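You operate a simulated robot arm through the tools that you are given. There is no shell and no other tool. Be economical: measure what you need, move in short steps, check, and stop when the job is done.

The job below is to be done with a simulated robot arm. You get a single attempt, and the scene is never put back.

## Task
Turn the lock knob to LOCK.
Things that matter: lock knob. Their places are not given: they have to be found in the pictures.

Only the result counts: the job must be done as asked and must still hold three seconds after the hand-in. Knocking over, shifting, dropping, spilling or breaking anything else fails it.

## Robot
A 6-joint arm with a two-finger parallel gripper, fixed in place. Base frame: the origin is at the foot of the arm, x ahead of it, y to its left, z up. Lengths are in m, angles in rad, forces in N, time in s.
Its first joint turns from -1.152 to 1.152 rad. Payload 2.1 kg.
The TCP is the grasp point between the finger pads, 0.03 m short of the fingertips. In the tool frame z runs along the fingers and y along their closing line. The gripper opens to 0.094 m. The fingers are 0.028 m wide and 0.01 m thick; the gripper's body (0.05 by 0.096 m) begins 0.055 m behind the TCP.
Orientation is told as [roll, pitch, yaw] about the base's x, y, z axes, in that order, counted from this pose: with the fingers straight down and closing along the base's y, the tool's x points along the base's -x, its y along +y and its z along -z.

## Interface
- The arm moves only by the tool send_rows. Its argument "motion" is a list of rows, each a list of 7 numbers: the gripper command, from -1 (shut) to 1 (fully open), values between in proportion, then the shift along the tool's x, y, z in units of 300 mm (1.0 is 300 mm), then the turn, a rotation vector about the tool's x, y, z in units of 120 degrees (1.0 is 120 degrees). In form: [[jaw, dx, dy, dz, wx, wy, wz], ...]. A call has 1 to 10 rows; each row is the pose to reach, as a shift and turn from the pose commanded when the call began, along the tool's axes at that moment. A call with a number of a shift or a turn outside -1 to 1 is refused whole. Each row takes 0.2 s and may step no farther than 0.05 m and 0.15 rad from the row before; otherwise, or with a gripper value out of range, the whole call is refused. A pose out of reach is approached as far as the arm can. The call stops where the force on the tool passes 40 N (or 10 N more than at its start, if that is more) or the arm is blocked; 0.2 s more then pass. Each finger travels about 0.072 m/s and halts on what it meets, pressing with about 26 N; the grip force reading is that of the motor and also rises with nothing between the fingers. The clock runs only during rows and for 0.2 s after the last one: add rows that repeat a pose to give the fingers time. The reply holds the time, the measured pose of the TCP, the force on the tool along the base axes, the opening and the grip force, in the units named above and with some noise, and new pictures: "pictures" is both (left out), scene, wrist or none.
- Cameras (640 x 400 px; columns grow to the right, rows downward): "scene" is fixed at [0.0379, -0.3515, 0.5203]; the picture's right is [0.92, -0.38, 0.00], its down [-0.13, -0.32, -0.94] and it looks along [0.36, 0.87, -0.35] (base axes); focal length 323 px, centre (320, 200). "wrist" rides on the gripper at [-0.037, 0, -0.058] in the tool frame; the picture's right is [0.00, -1.00, 0.00], its down [0.97, 0.00, -0.24] and it looks along [0.24, 0.00, 0.97] (tool axes); focal length 218 px, centre (320, 200).
- measure_at(camera, pixels): for up to 12 pixels [column, row] of the newest picture of that camera ("zoom" is the newest enlarged one), the place [x, y, z] in the base frame of the surface seen there, good to about 0.002 m, but the place of the scene camera against the robot may be out by one fixed shift of up to 0.018 m in any direction. It takes no simulated time.
- close_up(camera, box): a new picture of the part [left, top, right, bottom] of that camera's present view, enlarged. It takes no simulated time.
- sign_off(): hands the job in; it is judged then, once.

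Go step by step. Measure first, check grasps and placings, and put right what went wrong. The budget is 60 turns and 150 pictures, counting those below and the enlarged ones. Unless the task says otherwise, let go and move clear before handing in, and close with one line.

The tools are called as name(argument=value, ...) on one line, values as JSON. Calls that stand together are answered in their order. send_rows: Moves the arm, as the interface text tells. Its arguments: {"type":"object","properties":{"motion":{"type":"array","items":{"type":"array","items":{"type":"number"}}},"pictures":{"type":"string","enum":["both","scene","wrist","none"]}},"required":["motion"]} The other tools are called the same way: measure_at (camera, pixels) gives the place of the surface under pixels of a picture; close_up (camera, box) takes an enlarged picture of a part of a camera's view; sign_off () hands the job in.

At the start:

```text
clock: 0.0
position: [0.2123, 0.2071, 0.3676]
ee_rot: [0.002, -0.002, 0.001]
ft_force: [-0.6, -0.4, -0.4]
grip_width: 0.0941
finger_force: 0.0
```

scene: 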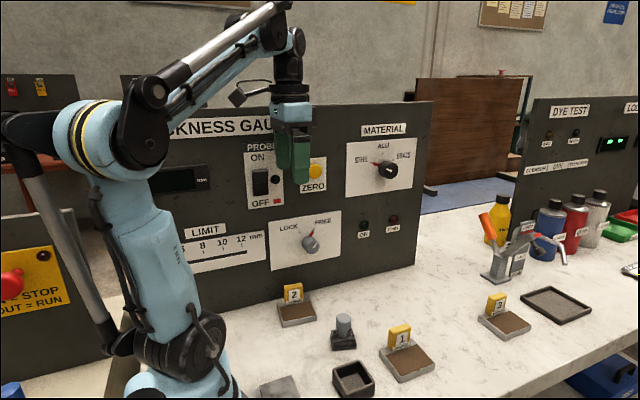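
wrist: 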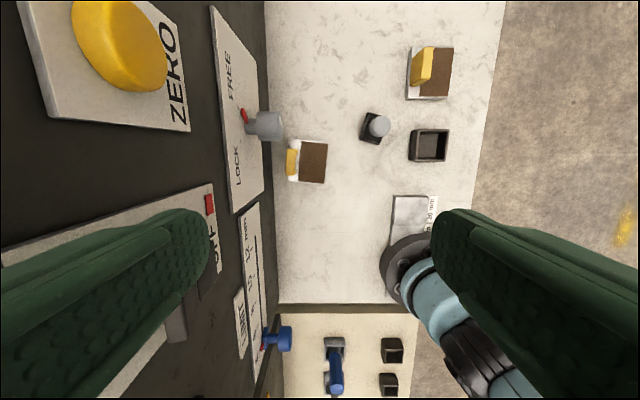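

The LOCK/FREE knob is at about scene pixel (310,243) on a vertical panel. I'll zoom in and measure it.

close_up(camera="scene", box=[260, 200, 350, 270])

close_up(camera="wrist", box=[200, 20, 330, 220])

measure_at(camera="scene", pixels=[[310, 244], [303, 238], [275, 225], [335, 215], [335, 255], [275, 265], [345, 180]])

measure_at(camera="wrist", pixels=[[275, 126], [262, 115], [262, 135], [244, 115], [232, 130], [225, 40], [240, 180]])

```text
5.71 times, centred on (305, 235) of scene
```

zoom: 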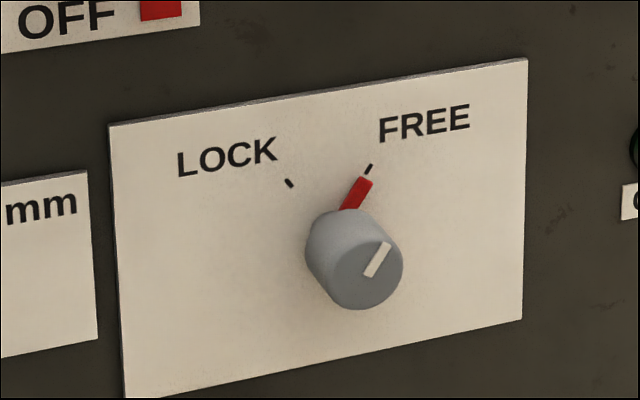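

```text
2.00 times, centred on (265, 120) of wrist
```

zoom: 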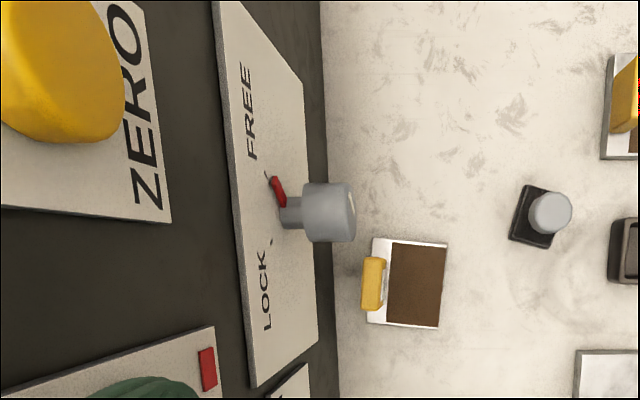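

```text
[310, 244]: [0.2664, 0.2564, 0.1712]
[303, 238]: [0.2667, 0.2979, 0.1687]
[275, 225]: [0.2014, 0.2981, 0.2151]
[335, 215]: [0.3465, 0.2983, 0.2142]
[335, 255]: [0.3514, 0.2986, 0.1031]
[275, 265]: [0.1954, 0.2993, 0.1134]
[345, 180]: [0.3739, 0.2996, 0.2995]
```

```text
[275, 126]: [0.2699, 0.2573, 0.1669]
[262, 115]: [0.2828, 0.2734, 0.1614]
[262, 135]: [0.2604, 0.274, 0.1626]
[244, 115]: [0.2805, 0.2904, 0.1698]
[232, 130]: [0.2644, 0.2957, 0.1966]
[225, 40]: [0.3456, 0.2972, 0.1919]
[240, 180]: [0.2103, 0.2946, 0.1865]
```

The knob's front is near (0.27, 0.257, 0.167), and the panel is at y≈0.297. Next I'll measure the knob's edges and the neighbouring obstacles to choose an approach direction.

close_up(camera="scene", box=[290, 224, 326, 260])

measure_at(camera="scene", pixels=[[315, 171], [277, 201], [260, 182], [365, 226], [296, 292], [297, 308], [344, 322], [343, 346], [352, 375], [280, 388], [401, 335], [312, 219]])

measure_at(camera="wrist", pixels=[[120, 45], [160, 60], [293, 160], [315, 160], [376, 126], [370, 130], [428, 145], [410, 215], [278, 118], [278, 135], [247, 115], [282, 126]])

```text
11.11 times, centred on (308, 242) of scene
```

zoom: 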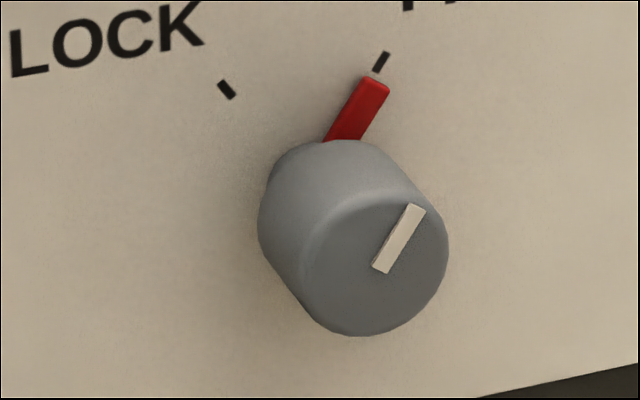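

```text
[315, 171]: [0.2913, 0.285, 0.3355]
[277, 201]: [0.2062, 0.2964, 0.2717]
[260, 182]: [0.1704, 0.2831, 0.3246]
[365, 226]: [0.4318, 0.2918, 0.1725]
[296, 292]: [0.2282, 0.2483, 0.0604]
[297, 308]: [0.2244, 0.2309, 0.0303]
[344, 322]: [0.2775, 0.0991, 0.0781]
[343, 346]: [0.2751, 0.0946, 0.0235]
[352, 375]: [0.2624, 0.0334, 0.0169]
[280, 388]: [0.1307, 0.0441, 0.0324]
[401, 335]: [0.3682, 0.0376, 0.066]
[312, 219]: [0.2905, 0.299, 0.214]
```

```text
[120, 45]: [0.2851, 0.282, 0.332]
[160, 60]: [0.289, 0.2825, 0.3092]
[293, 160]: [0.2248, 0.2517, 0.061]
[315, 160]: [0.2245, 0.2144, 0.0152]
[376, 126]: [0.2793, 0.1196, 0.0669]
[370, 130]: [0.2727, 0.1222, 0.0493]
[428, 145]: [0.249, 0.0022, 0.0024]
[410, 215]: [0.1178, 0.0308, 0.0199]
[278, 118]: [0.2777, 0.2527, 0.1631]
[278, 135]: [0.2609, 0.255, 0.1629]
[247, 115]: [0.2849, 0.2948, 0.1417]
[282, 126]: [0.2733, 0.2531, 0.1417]
```

The surfaces around the knob leave room: the bench is near z≈0.01, and ZERO sticks out only about 15 mm at z≈0.32. I'll measure the knob's outline precisely, and start yawing the tool while backing off from the panel.

measure_at(camera="zoom", pixels=[[375, 265], [318, 290], [440, 240], [385, 205], [365, 328], [226, 90], [381, 62], [372, 85], [335, 135], [415, 207], [380, 268], [300, 160]])

send_rows(motion=[[1, -0.013, -0.02, 0, 0, 0, -0.07], [1, -0.026, -0.04, 0, 0, 0, -0.14], [1, -0.04, -0.06, 0, 0, 0, -0.21], [1, -0.053, -0.08, 0, 0, 0, -0.28], [1, -0.066, -0.1, 0, 0, 0, -0.35], [1, -0.08, -0.12, 0, 0, 0, -0.42], [1, -0.093, -0.14, 0, 0, 0, -0.49], [1, -0.106, -0.16, 0, 0, 0, -0.56], [1, -0.12, -0.18, 0, 0, 0, -0.63], [1, -0.133, -0.2, 0, 0, 0, -0.7]], pictures="scene")

```text
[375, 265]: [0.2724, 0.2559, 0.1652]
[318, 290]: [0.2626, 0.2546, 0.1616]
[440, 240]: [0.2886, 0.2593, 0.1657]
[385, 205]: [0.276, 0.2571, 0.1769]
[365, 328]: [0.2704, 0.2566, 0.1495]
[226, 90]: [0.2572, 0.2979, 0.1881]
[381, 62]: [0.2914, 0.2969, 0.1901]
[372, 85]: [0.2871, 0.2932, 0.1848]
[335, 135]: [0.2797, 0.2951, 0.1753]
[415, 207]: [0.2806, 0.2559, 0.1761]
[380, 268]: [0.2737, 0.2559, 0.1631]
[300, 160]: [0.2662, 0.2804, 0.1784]
```

```text
clock: 2.2
position: [0.2507, 0.1466, 0.3681]
ee_rot: [-0.001, -0.004, 1.469]
ft_force: [-0.2, -0.3, 0.0]
grip_width: 0.0941
finger_force: 0.1
```

scene: 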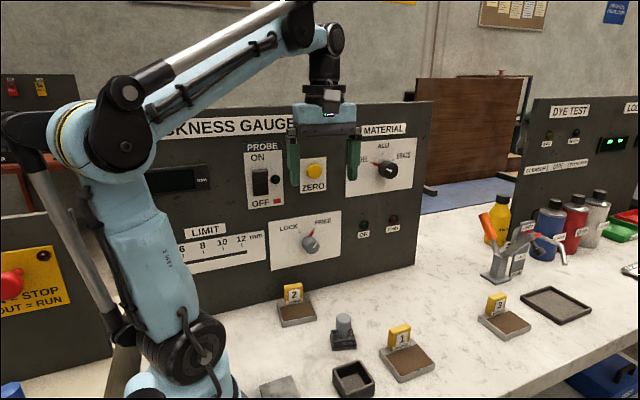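

Yaw is at 1.469 rad with the arm clear. The knob axis is near x≈0.272, z≈0.163, and the marks sit at roughly ±33°. Next I finish the yaw, tilt the tool 45° towards the panel and go down to a standoff.

send_rows(motion=[[1, -0.005, -0.01, 0.05, 0, 0, -0.0487], [1, -0.01, -0.02, 0.1, -0.003, -0.0625, -0.0487], [1, -0.015, -0.03, 0.16, -0.006, -0.125, -0.0487], [1, -0.02, -0.04, 0.21, -0.009, -0.1875, -0.0487], [1, -0.025, -0.05, 0.26, -0.013, -0.25, -0.0487], [1, -0.03, -0.06, 0.31, -0.016, -0.3125, -0.0487], [1, -0.034, -0.067, 0.36, -0.019, -0.375, -0.0487]])

```text
clock: 3.8
position: [0.2731, 0.1555, 0.2598]
ee_rot: [-0.006, -0.791, 1.578]
ft_force: [-0.1, -0.3, 0.3]
grip_width: 0.0937
finger_force: 0.2
```

scene: 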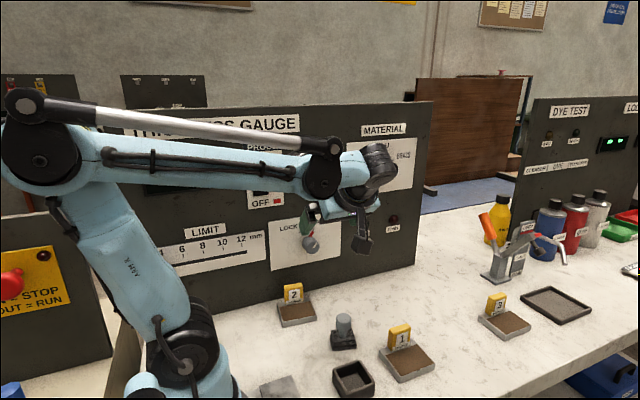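
wrist: 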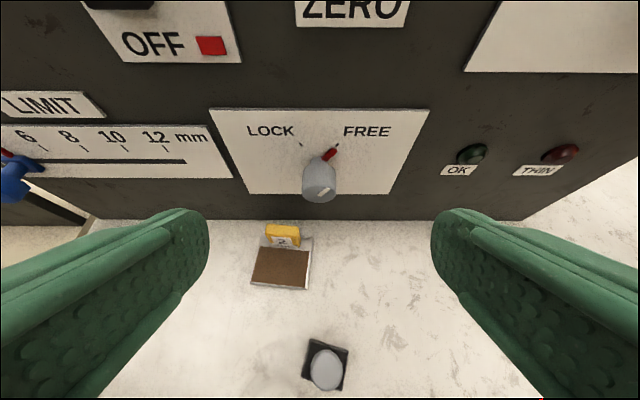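

The wrist view now faces the knob at (320,182), and the jaws straddle its column. I'll measure the knob more closely from the wrist camera.

close_up(camera="wrist", box=[280, 130, 360, 210])

measure_at(camera="wrist", pixels=[[300, 144], [337, 145], [324, 190], [306, 175], [333, 175], [319, 168], [319, 200], [331, 154]])

```text
5.00 times, centred on (320, 170) of wrist
```

zoom: 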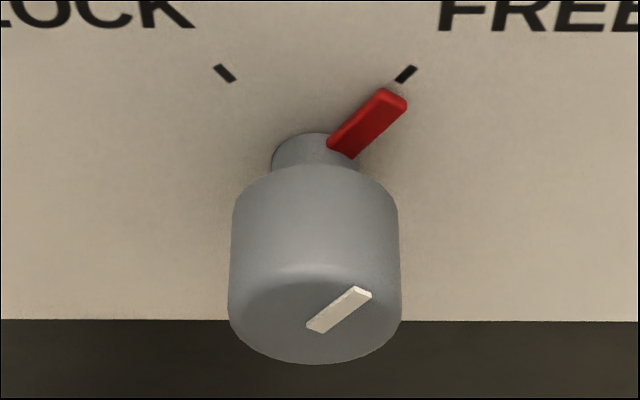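

```text
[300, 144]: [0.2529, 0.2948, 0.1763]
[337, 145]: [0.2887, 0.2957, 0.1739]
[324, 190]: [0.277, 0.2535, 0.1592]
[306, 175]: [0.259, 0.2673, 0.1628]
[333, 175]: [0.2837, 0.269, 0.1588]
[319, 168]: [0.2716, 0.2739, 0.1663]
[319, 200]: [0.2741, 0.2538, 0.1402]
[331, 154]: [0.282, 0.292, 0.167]
```

measure_at(camera="zoom", pixels=[[315, 318], [310, 285], [315, 355], [236, 220], [394, 220], [315, 190], [224, 74], [406, 74], [320, 330], [360, 292], [315, 175]])

```text
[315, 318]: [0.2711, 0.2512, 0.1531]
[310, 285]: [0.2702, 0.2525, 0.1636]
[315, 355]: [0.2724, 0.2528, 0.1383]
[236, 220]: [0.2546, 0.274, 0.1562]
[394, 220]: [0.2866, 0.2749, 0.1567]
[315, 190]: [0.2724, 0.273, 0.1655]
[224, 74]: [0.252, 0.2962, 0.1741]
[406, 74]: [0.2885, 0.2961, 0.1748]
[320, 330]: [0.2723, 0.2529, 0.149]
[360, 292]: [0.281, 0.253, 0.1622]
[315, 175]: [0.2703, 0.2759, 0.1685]
```

In the wrist frame the knob axis is at about x=0.271, z=0.153, radius ≈0.016, with the face at y≈0.252 and the pointer at about +35°. I'll pre-rotate the tool +35° about the knob axis, so the jaws line up with the pointer, and come to a 0.1 m standoff.

send_rows(motion=[[1, 0.008, -0.026, 0.038, -0.0412, 0, 0.0412], [1, 0.016, -0.052, 0.076, -0.0825, 0, 0.0825], [1, 0.024, -0.078, 0.115, -0.1237, 0, 0.1237], [1, 0.032, -0.104, 0.153, -0.165, 0, 0.165], [1, 0.04, -0.13, 0.191, -0.206, 0, 0.206], [1, 0.04, -0.13, 0.191, -0.206, 0, 0.206]])

```text
clock: 5.2
position: [0.3123, 0.1864, 0.2119]
ee_rot: [0.779, -0.62, 1.054]
ft_force: [-0.3, -0.2, -0.2]
grip_width: 0.0942
finger_force: 0.1
```

scene: 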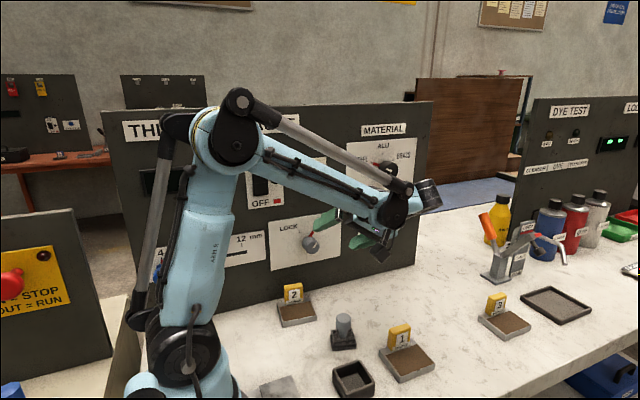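
wrist: 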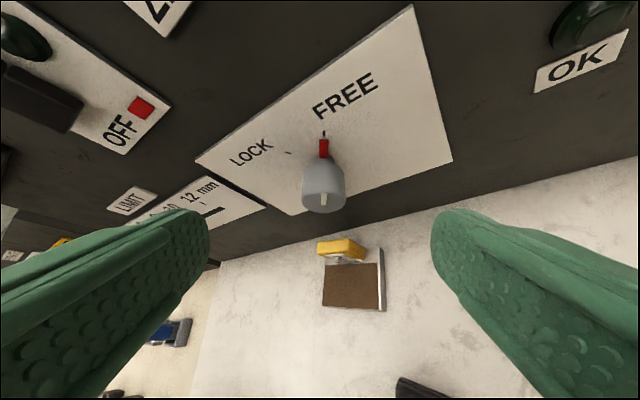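

The pointer is now vertical in the wrist view and the knob is centred between the jaws at (323,187). I'll advance along the tool axis, stopping 30 mm short to check.

send_rows(motion=[[1, 0, 0, 0.06, 0, 0, 0], [1, 0, 0, 0.12, 0, 0, 0], [1, 0, 0, 0.18, 0, 0, 0], [1, 0, 0, 0.233, 0, 0, 0]], pictures="both")

```text
clock: 6.2
position: [0.2849, 0.2368, 0.1713]
ee_rot: [0.777, -0.624, 1.054]
ft_force: [0.2, 0.5, 0.5]
grip_width: 0.094
finger_force: 0.0
```

scene: 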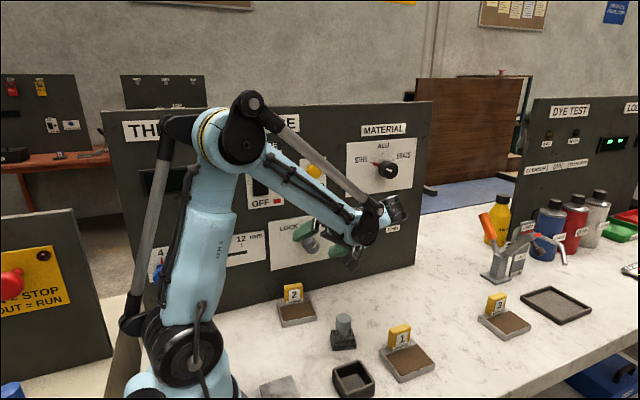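
wrist: 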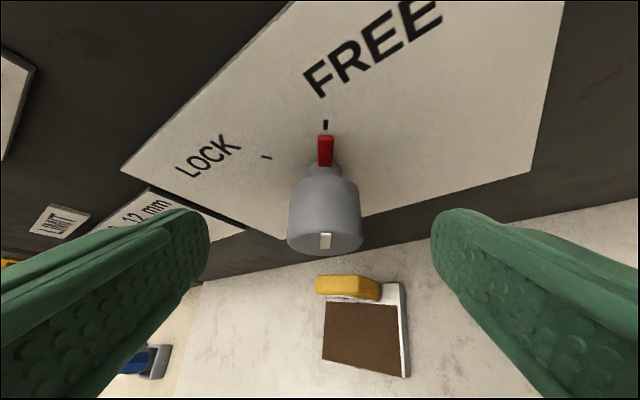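

The jaws straddle the knob, now at about (325,215) and slightly right of centre. I'll re-measure its centre from this closer view.

measure_at(camera="wrist", pixels=[[325, 241], [325, 251], [290, 235], [362, 235], [292, 205], [357, 205], [325, 180], [325, 195], [325, 123], [267, 157], [250, 180], [440, 150]])

```text
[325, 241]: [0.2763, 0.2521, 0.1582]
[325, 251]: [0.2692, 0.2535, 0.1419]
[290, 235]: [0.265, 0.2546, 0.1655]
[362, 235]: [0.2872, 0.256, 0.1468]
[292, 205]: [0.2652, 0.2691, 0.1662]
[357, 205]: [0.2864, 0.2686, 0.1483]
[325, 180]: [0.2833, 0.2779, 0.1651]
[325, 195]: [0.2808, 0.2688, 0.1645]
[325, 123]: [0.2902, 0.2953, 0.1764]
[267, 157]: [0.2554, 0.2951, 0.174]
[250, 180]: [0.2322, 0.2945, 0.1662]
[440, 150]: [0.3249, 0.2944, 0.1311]
```

The knob centre refines to about (0.274, 0.153), so it needs a 1.5 mm lateral shift. I'll advance the last 30 mm and then close.

send_rows(motion=[[1, 0, -0.005, 0.05, 0, 0, 0], [1, 0, -0.005, 0.1, 0, 0, 0], [0.4, 0, -0.005, 0.1, 0, 0, 0], [0, 0, -0.005, 0.1, 0, 0, 0], [-0.4, 0, -0.005, 0.1, 0, 0, 0], [-0.6, 0, -0.005, 0.1, 0, 0, 0], [-0.6, 0, -0.005, 0.1, 0, 0, 0]], pictures="both")

```text
clock: 7.8
position: [0.2737, 0.257, 0.1528]
ee_rot: [0.774, -0.622, 1.052]
ft_force: [10.4, 10.9, -16.3]
grip_width: 0.0337
finger_force: 45.3
```

scene: 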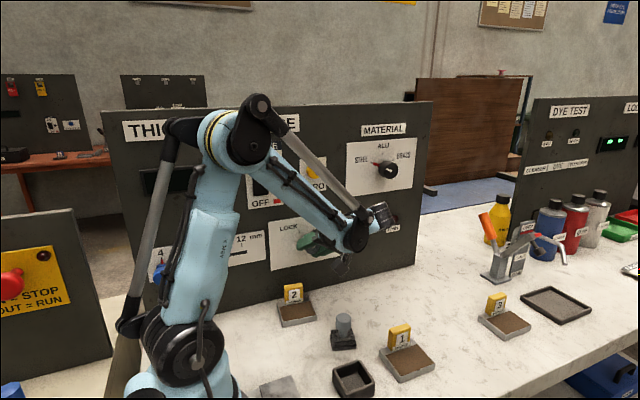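
wrist: 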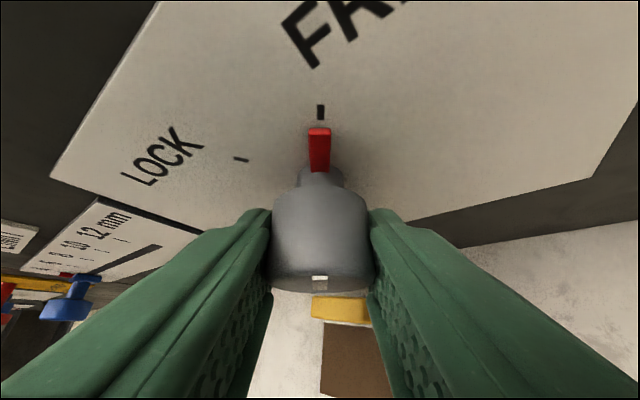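

The knob is gripped (opening 33.7 mm) with a small side load. I'll ease that load and turn the first ~30° towards LOCK.

send_rows(motion=[[-0.6, 0, -0.003, 0, 0, 0, 0], [-0.6, 0, -0.003, 0, 0.0412, 0, -0.0412], [-0.6, 0, -0.003, 0, 0.0825, 0, -0.0825], [-0.6, 0, -0.003, 0, 0.1237, 0, -0.1237], [-0.6, 0, -0.003, 0, 0.165, 0, -0.165]])

```text
clock: 9.1
position: [0.2723, 0.2576, 0.1535]
ee_rot: [0.172, -0.781, 1.453]
ft_force: [-1.4, -3.3, 5.3]
grip_width: 0.0336
finger_force: 45.5
stopped in row 5: the force on the tool passed its limit (the readings are from after the stop); the commanded pose is now the measured one
```

scene: 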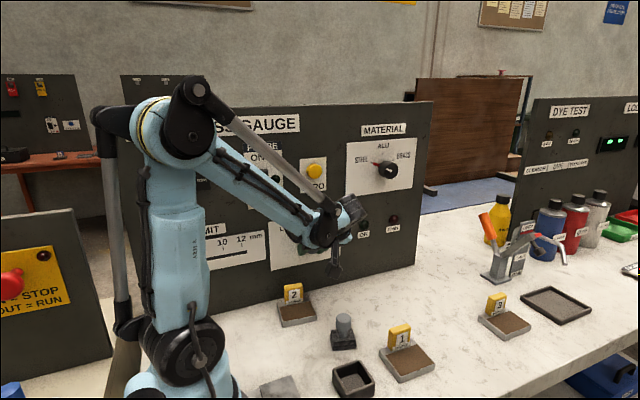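
wrist: 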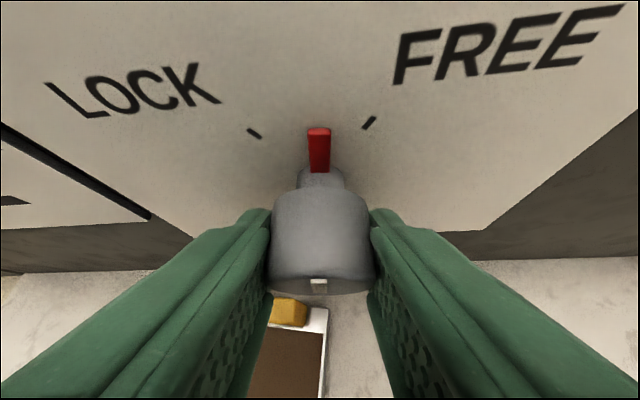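

The pointer follows the jaws and now points almost straight up, at (319,150). The stop came from a side load that has since relaxed, so I'll keep turning in smaller steps.

send_rows(motion=[[-0.6, 0, 0, 0, 0.03, 0, -0.03], [-0.6, 0, 0, 0, 0.06, 0, -0.06], [-0.6, 0, 0, 0, 0.09, 0, -0.09], [-0.6, 0, 0, 0, 0.12, 0, -0.12]], pictures="wrist")

```text
clock: 10.1
position: [0.2728, 0.2578, 0.1536]
ee_rot: [-0.327, -0.763, 1.805]
ft_force: [-20.3, -6.4, 18.0]
grip_width: 0.0341
finger_force: 45.3
```

wrist: 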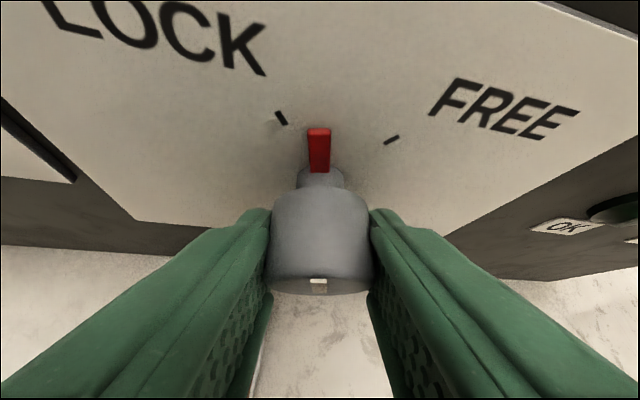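

The pointer has turned about 47°, and roughly 20° remain to the LOCK mark at (281,117). I'll ease the side load a little and keep turning.

send_rows(motion=[[-0.6, -0.002, 0.003, 0, 0, 0, 0], [-0.6, -0.002, 0.003, 0, 0.025, 0, -0.025], [-0.6, -0.002, 0.003, 0, 0.05, 0, -0.05], [-0.6, -0.002, 0.003, 0, 0.075, 0, -0.075], [-0.6, -0.002, 0.003, 0, 0.1, 0, -0.1], [-0.6, -0.002, 0.003, 0, 0.12, 0, -0.12]], pictures="both")

```text
clock: 10.6
position: [0.2716, 0.2583, 0.1531]
ee_rot: [-0.371, -0.754, 1.835]
ft_force: [-5.3, -4.7, 9.0]
grip_width: 0.0339
finger_force: 45.2
stopped in row 2: the force on the tool passed its limit (the readings are from after the stop); the commanded pose is now the measured one
```

scene: 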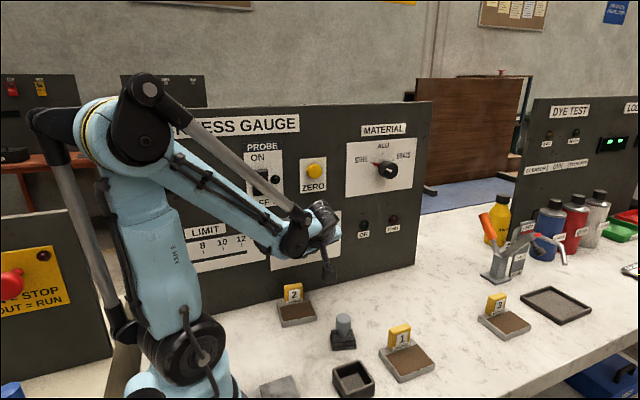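
wrist: 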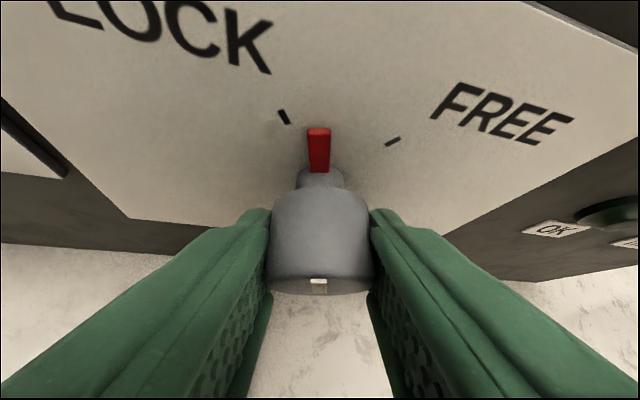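

My relief shift raised the load and stopped the motion, but the load is low again. I'll continue with pure rotation.

send_rows(motion=[[-0.6, 0, 0, 0, 0.025, 0, -0.025], [-0.6, 0, 0, 0, 0.05, 0, -0.05], [-0.6, 0, 0, 0, 0.075, 0, -0.075]], pictures="wrist")

```text
clock: 11.2
position: [0.2707, 0.2591, 0.1514]
ee_rot: [-0.535, -0.714, 1.945]
ft_force: [-3.8, -3.6, 7.5]
grip_width: 0.0338
finger_force: 45.2
stopped in row 2: the force on the tool passed its limit (the readings are from after the stop); the commanded pose is now the measured one
```

wrist: 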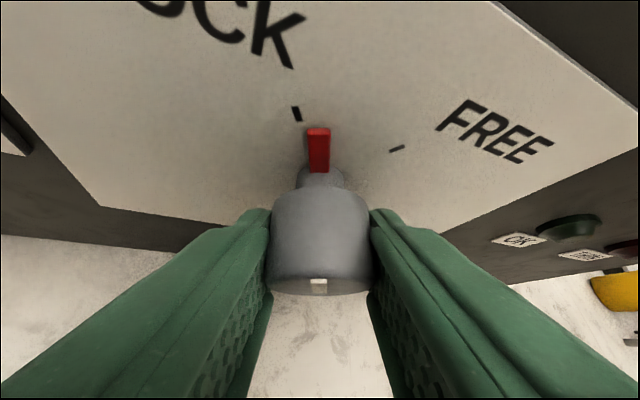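

About 12° remain, with the mark at (297,113) and the pointer at (319,130), and the TCP has drifted about 2 mm off the axis. I'll open slightly, back off 2 mm to recentre, and regrip.

send_rows(motion=[[-0.1, 0, 0, 0, 0, 0, 0], [-0.1, 0, 0, 0, 0, 0, 0], [-0.1, 0, -0.003, -0.008, 0, 0, 0], [-0.1, 0, -0.003, -0.008, 0, 0, 0]], pictures="both")

```text
clock: 12.2
position: [0.2709, 0.2574, 0.1545]
ee_rot: [-0.537, -0.714, 1.943]
ft_force: [-0.5, -0.5, 0.7]
grip_width: 0.0422
finger_force: 0.0
```

scene: 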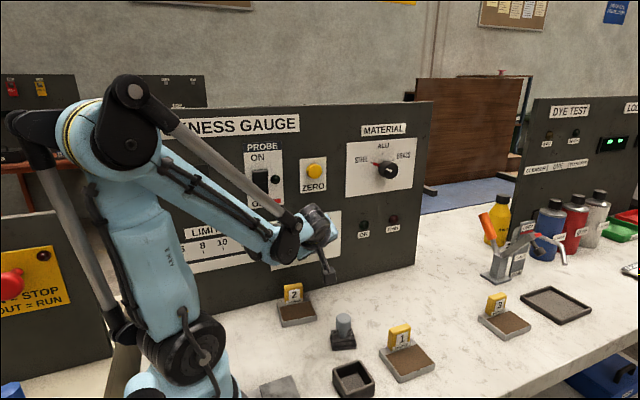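
wrist: 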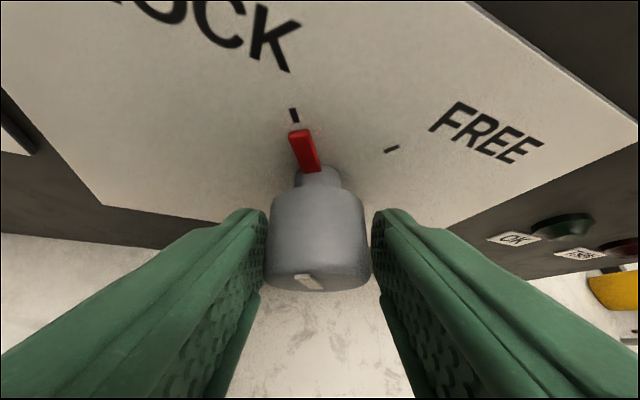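

On release the knob snapped into its detent, and the pointer now lines up with the LOCK mark at (294,115). I'll open fully and back straight out.

send_rows(motion=[[0.5, 0, 0, 0, 0, 0, 0], [1, 0, 0, 0, 0, 0, 0], [1, 0, 0, 0, 0, 0, 0], [1, 0, 0, -0.08, 0, 0, 0], [1, 0, 0, -0.16, 0, 0, 0], [1, 0, 0, -0.24, 0, 0, 0], [1, 0, 0, -0.32, 0, 0, 0], [1, 0, 0, -0.36, 0, 0, 0]])

close_up(camera="wrist", box=[240, 80, 400, 240])

```text
clock: 14.0
position: [0.2432, 0.18, 0.2247]
ee_rot: [-0.538, -0.714, 1.945]
ft_force: [0.6, -0.9, -0.1]
grip_width: 0.0939
finger_force: 0.1
```

scene: 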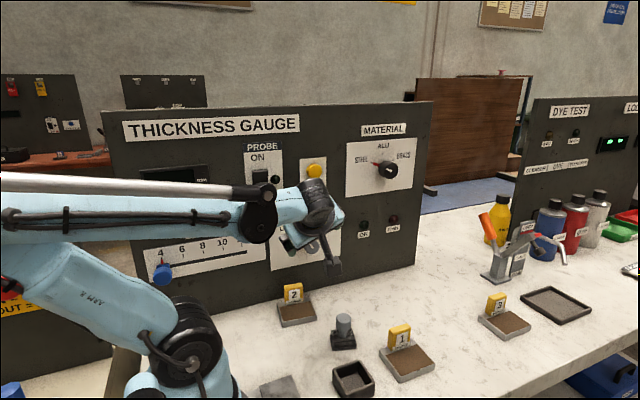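
wrist: 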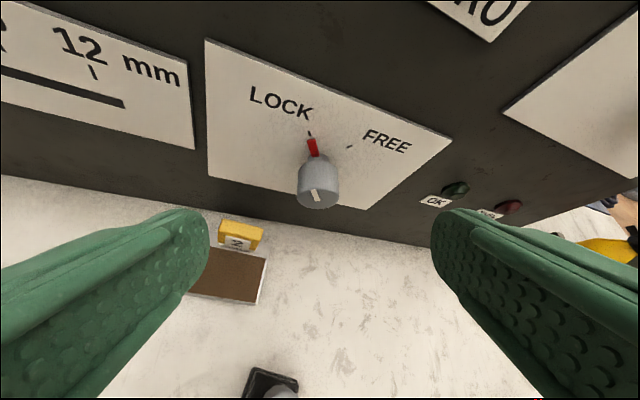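

```text
2.50 times, centred on (320, 160) of wrist
```

zoom: 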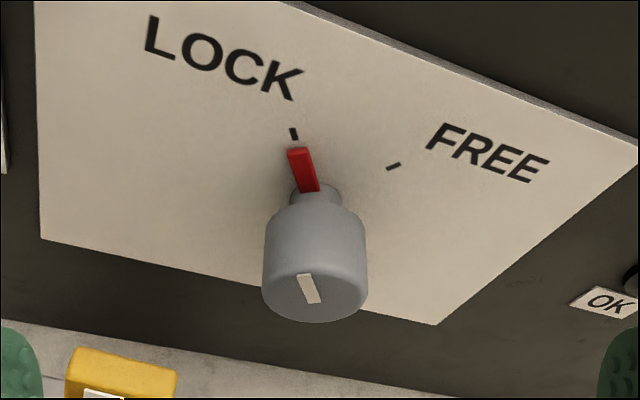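

The pointer lines up with the LOCK mark (zoom pixel (297,140)), the gripper is clear of the panel, and nothing else appears to have moved. I'm handing in.

sign_off()

```text
The job is handed in.
```

The lock knob is turned to LOCK. It settled in its detent there, and the gripper has let go and backed clear of the panel.
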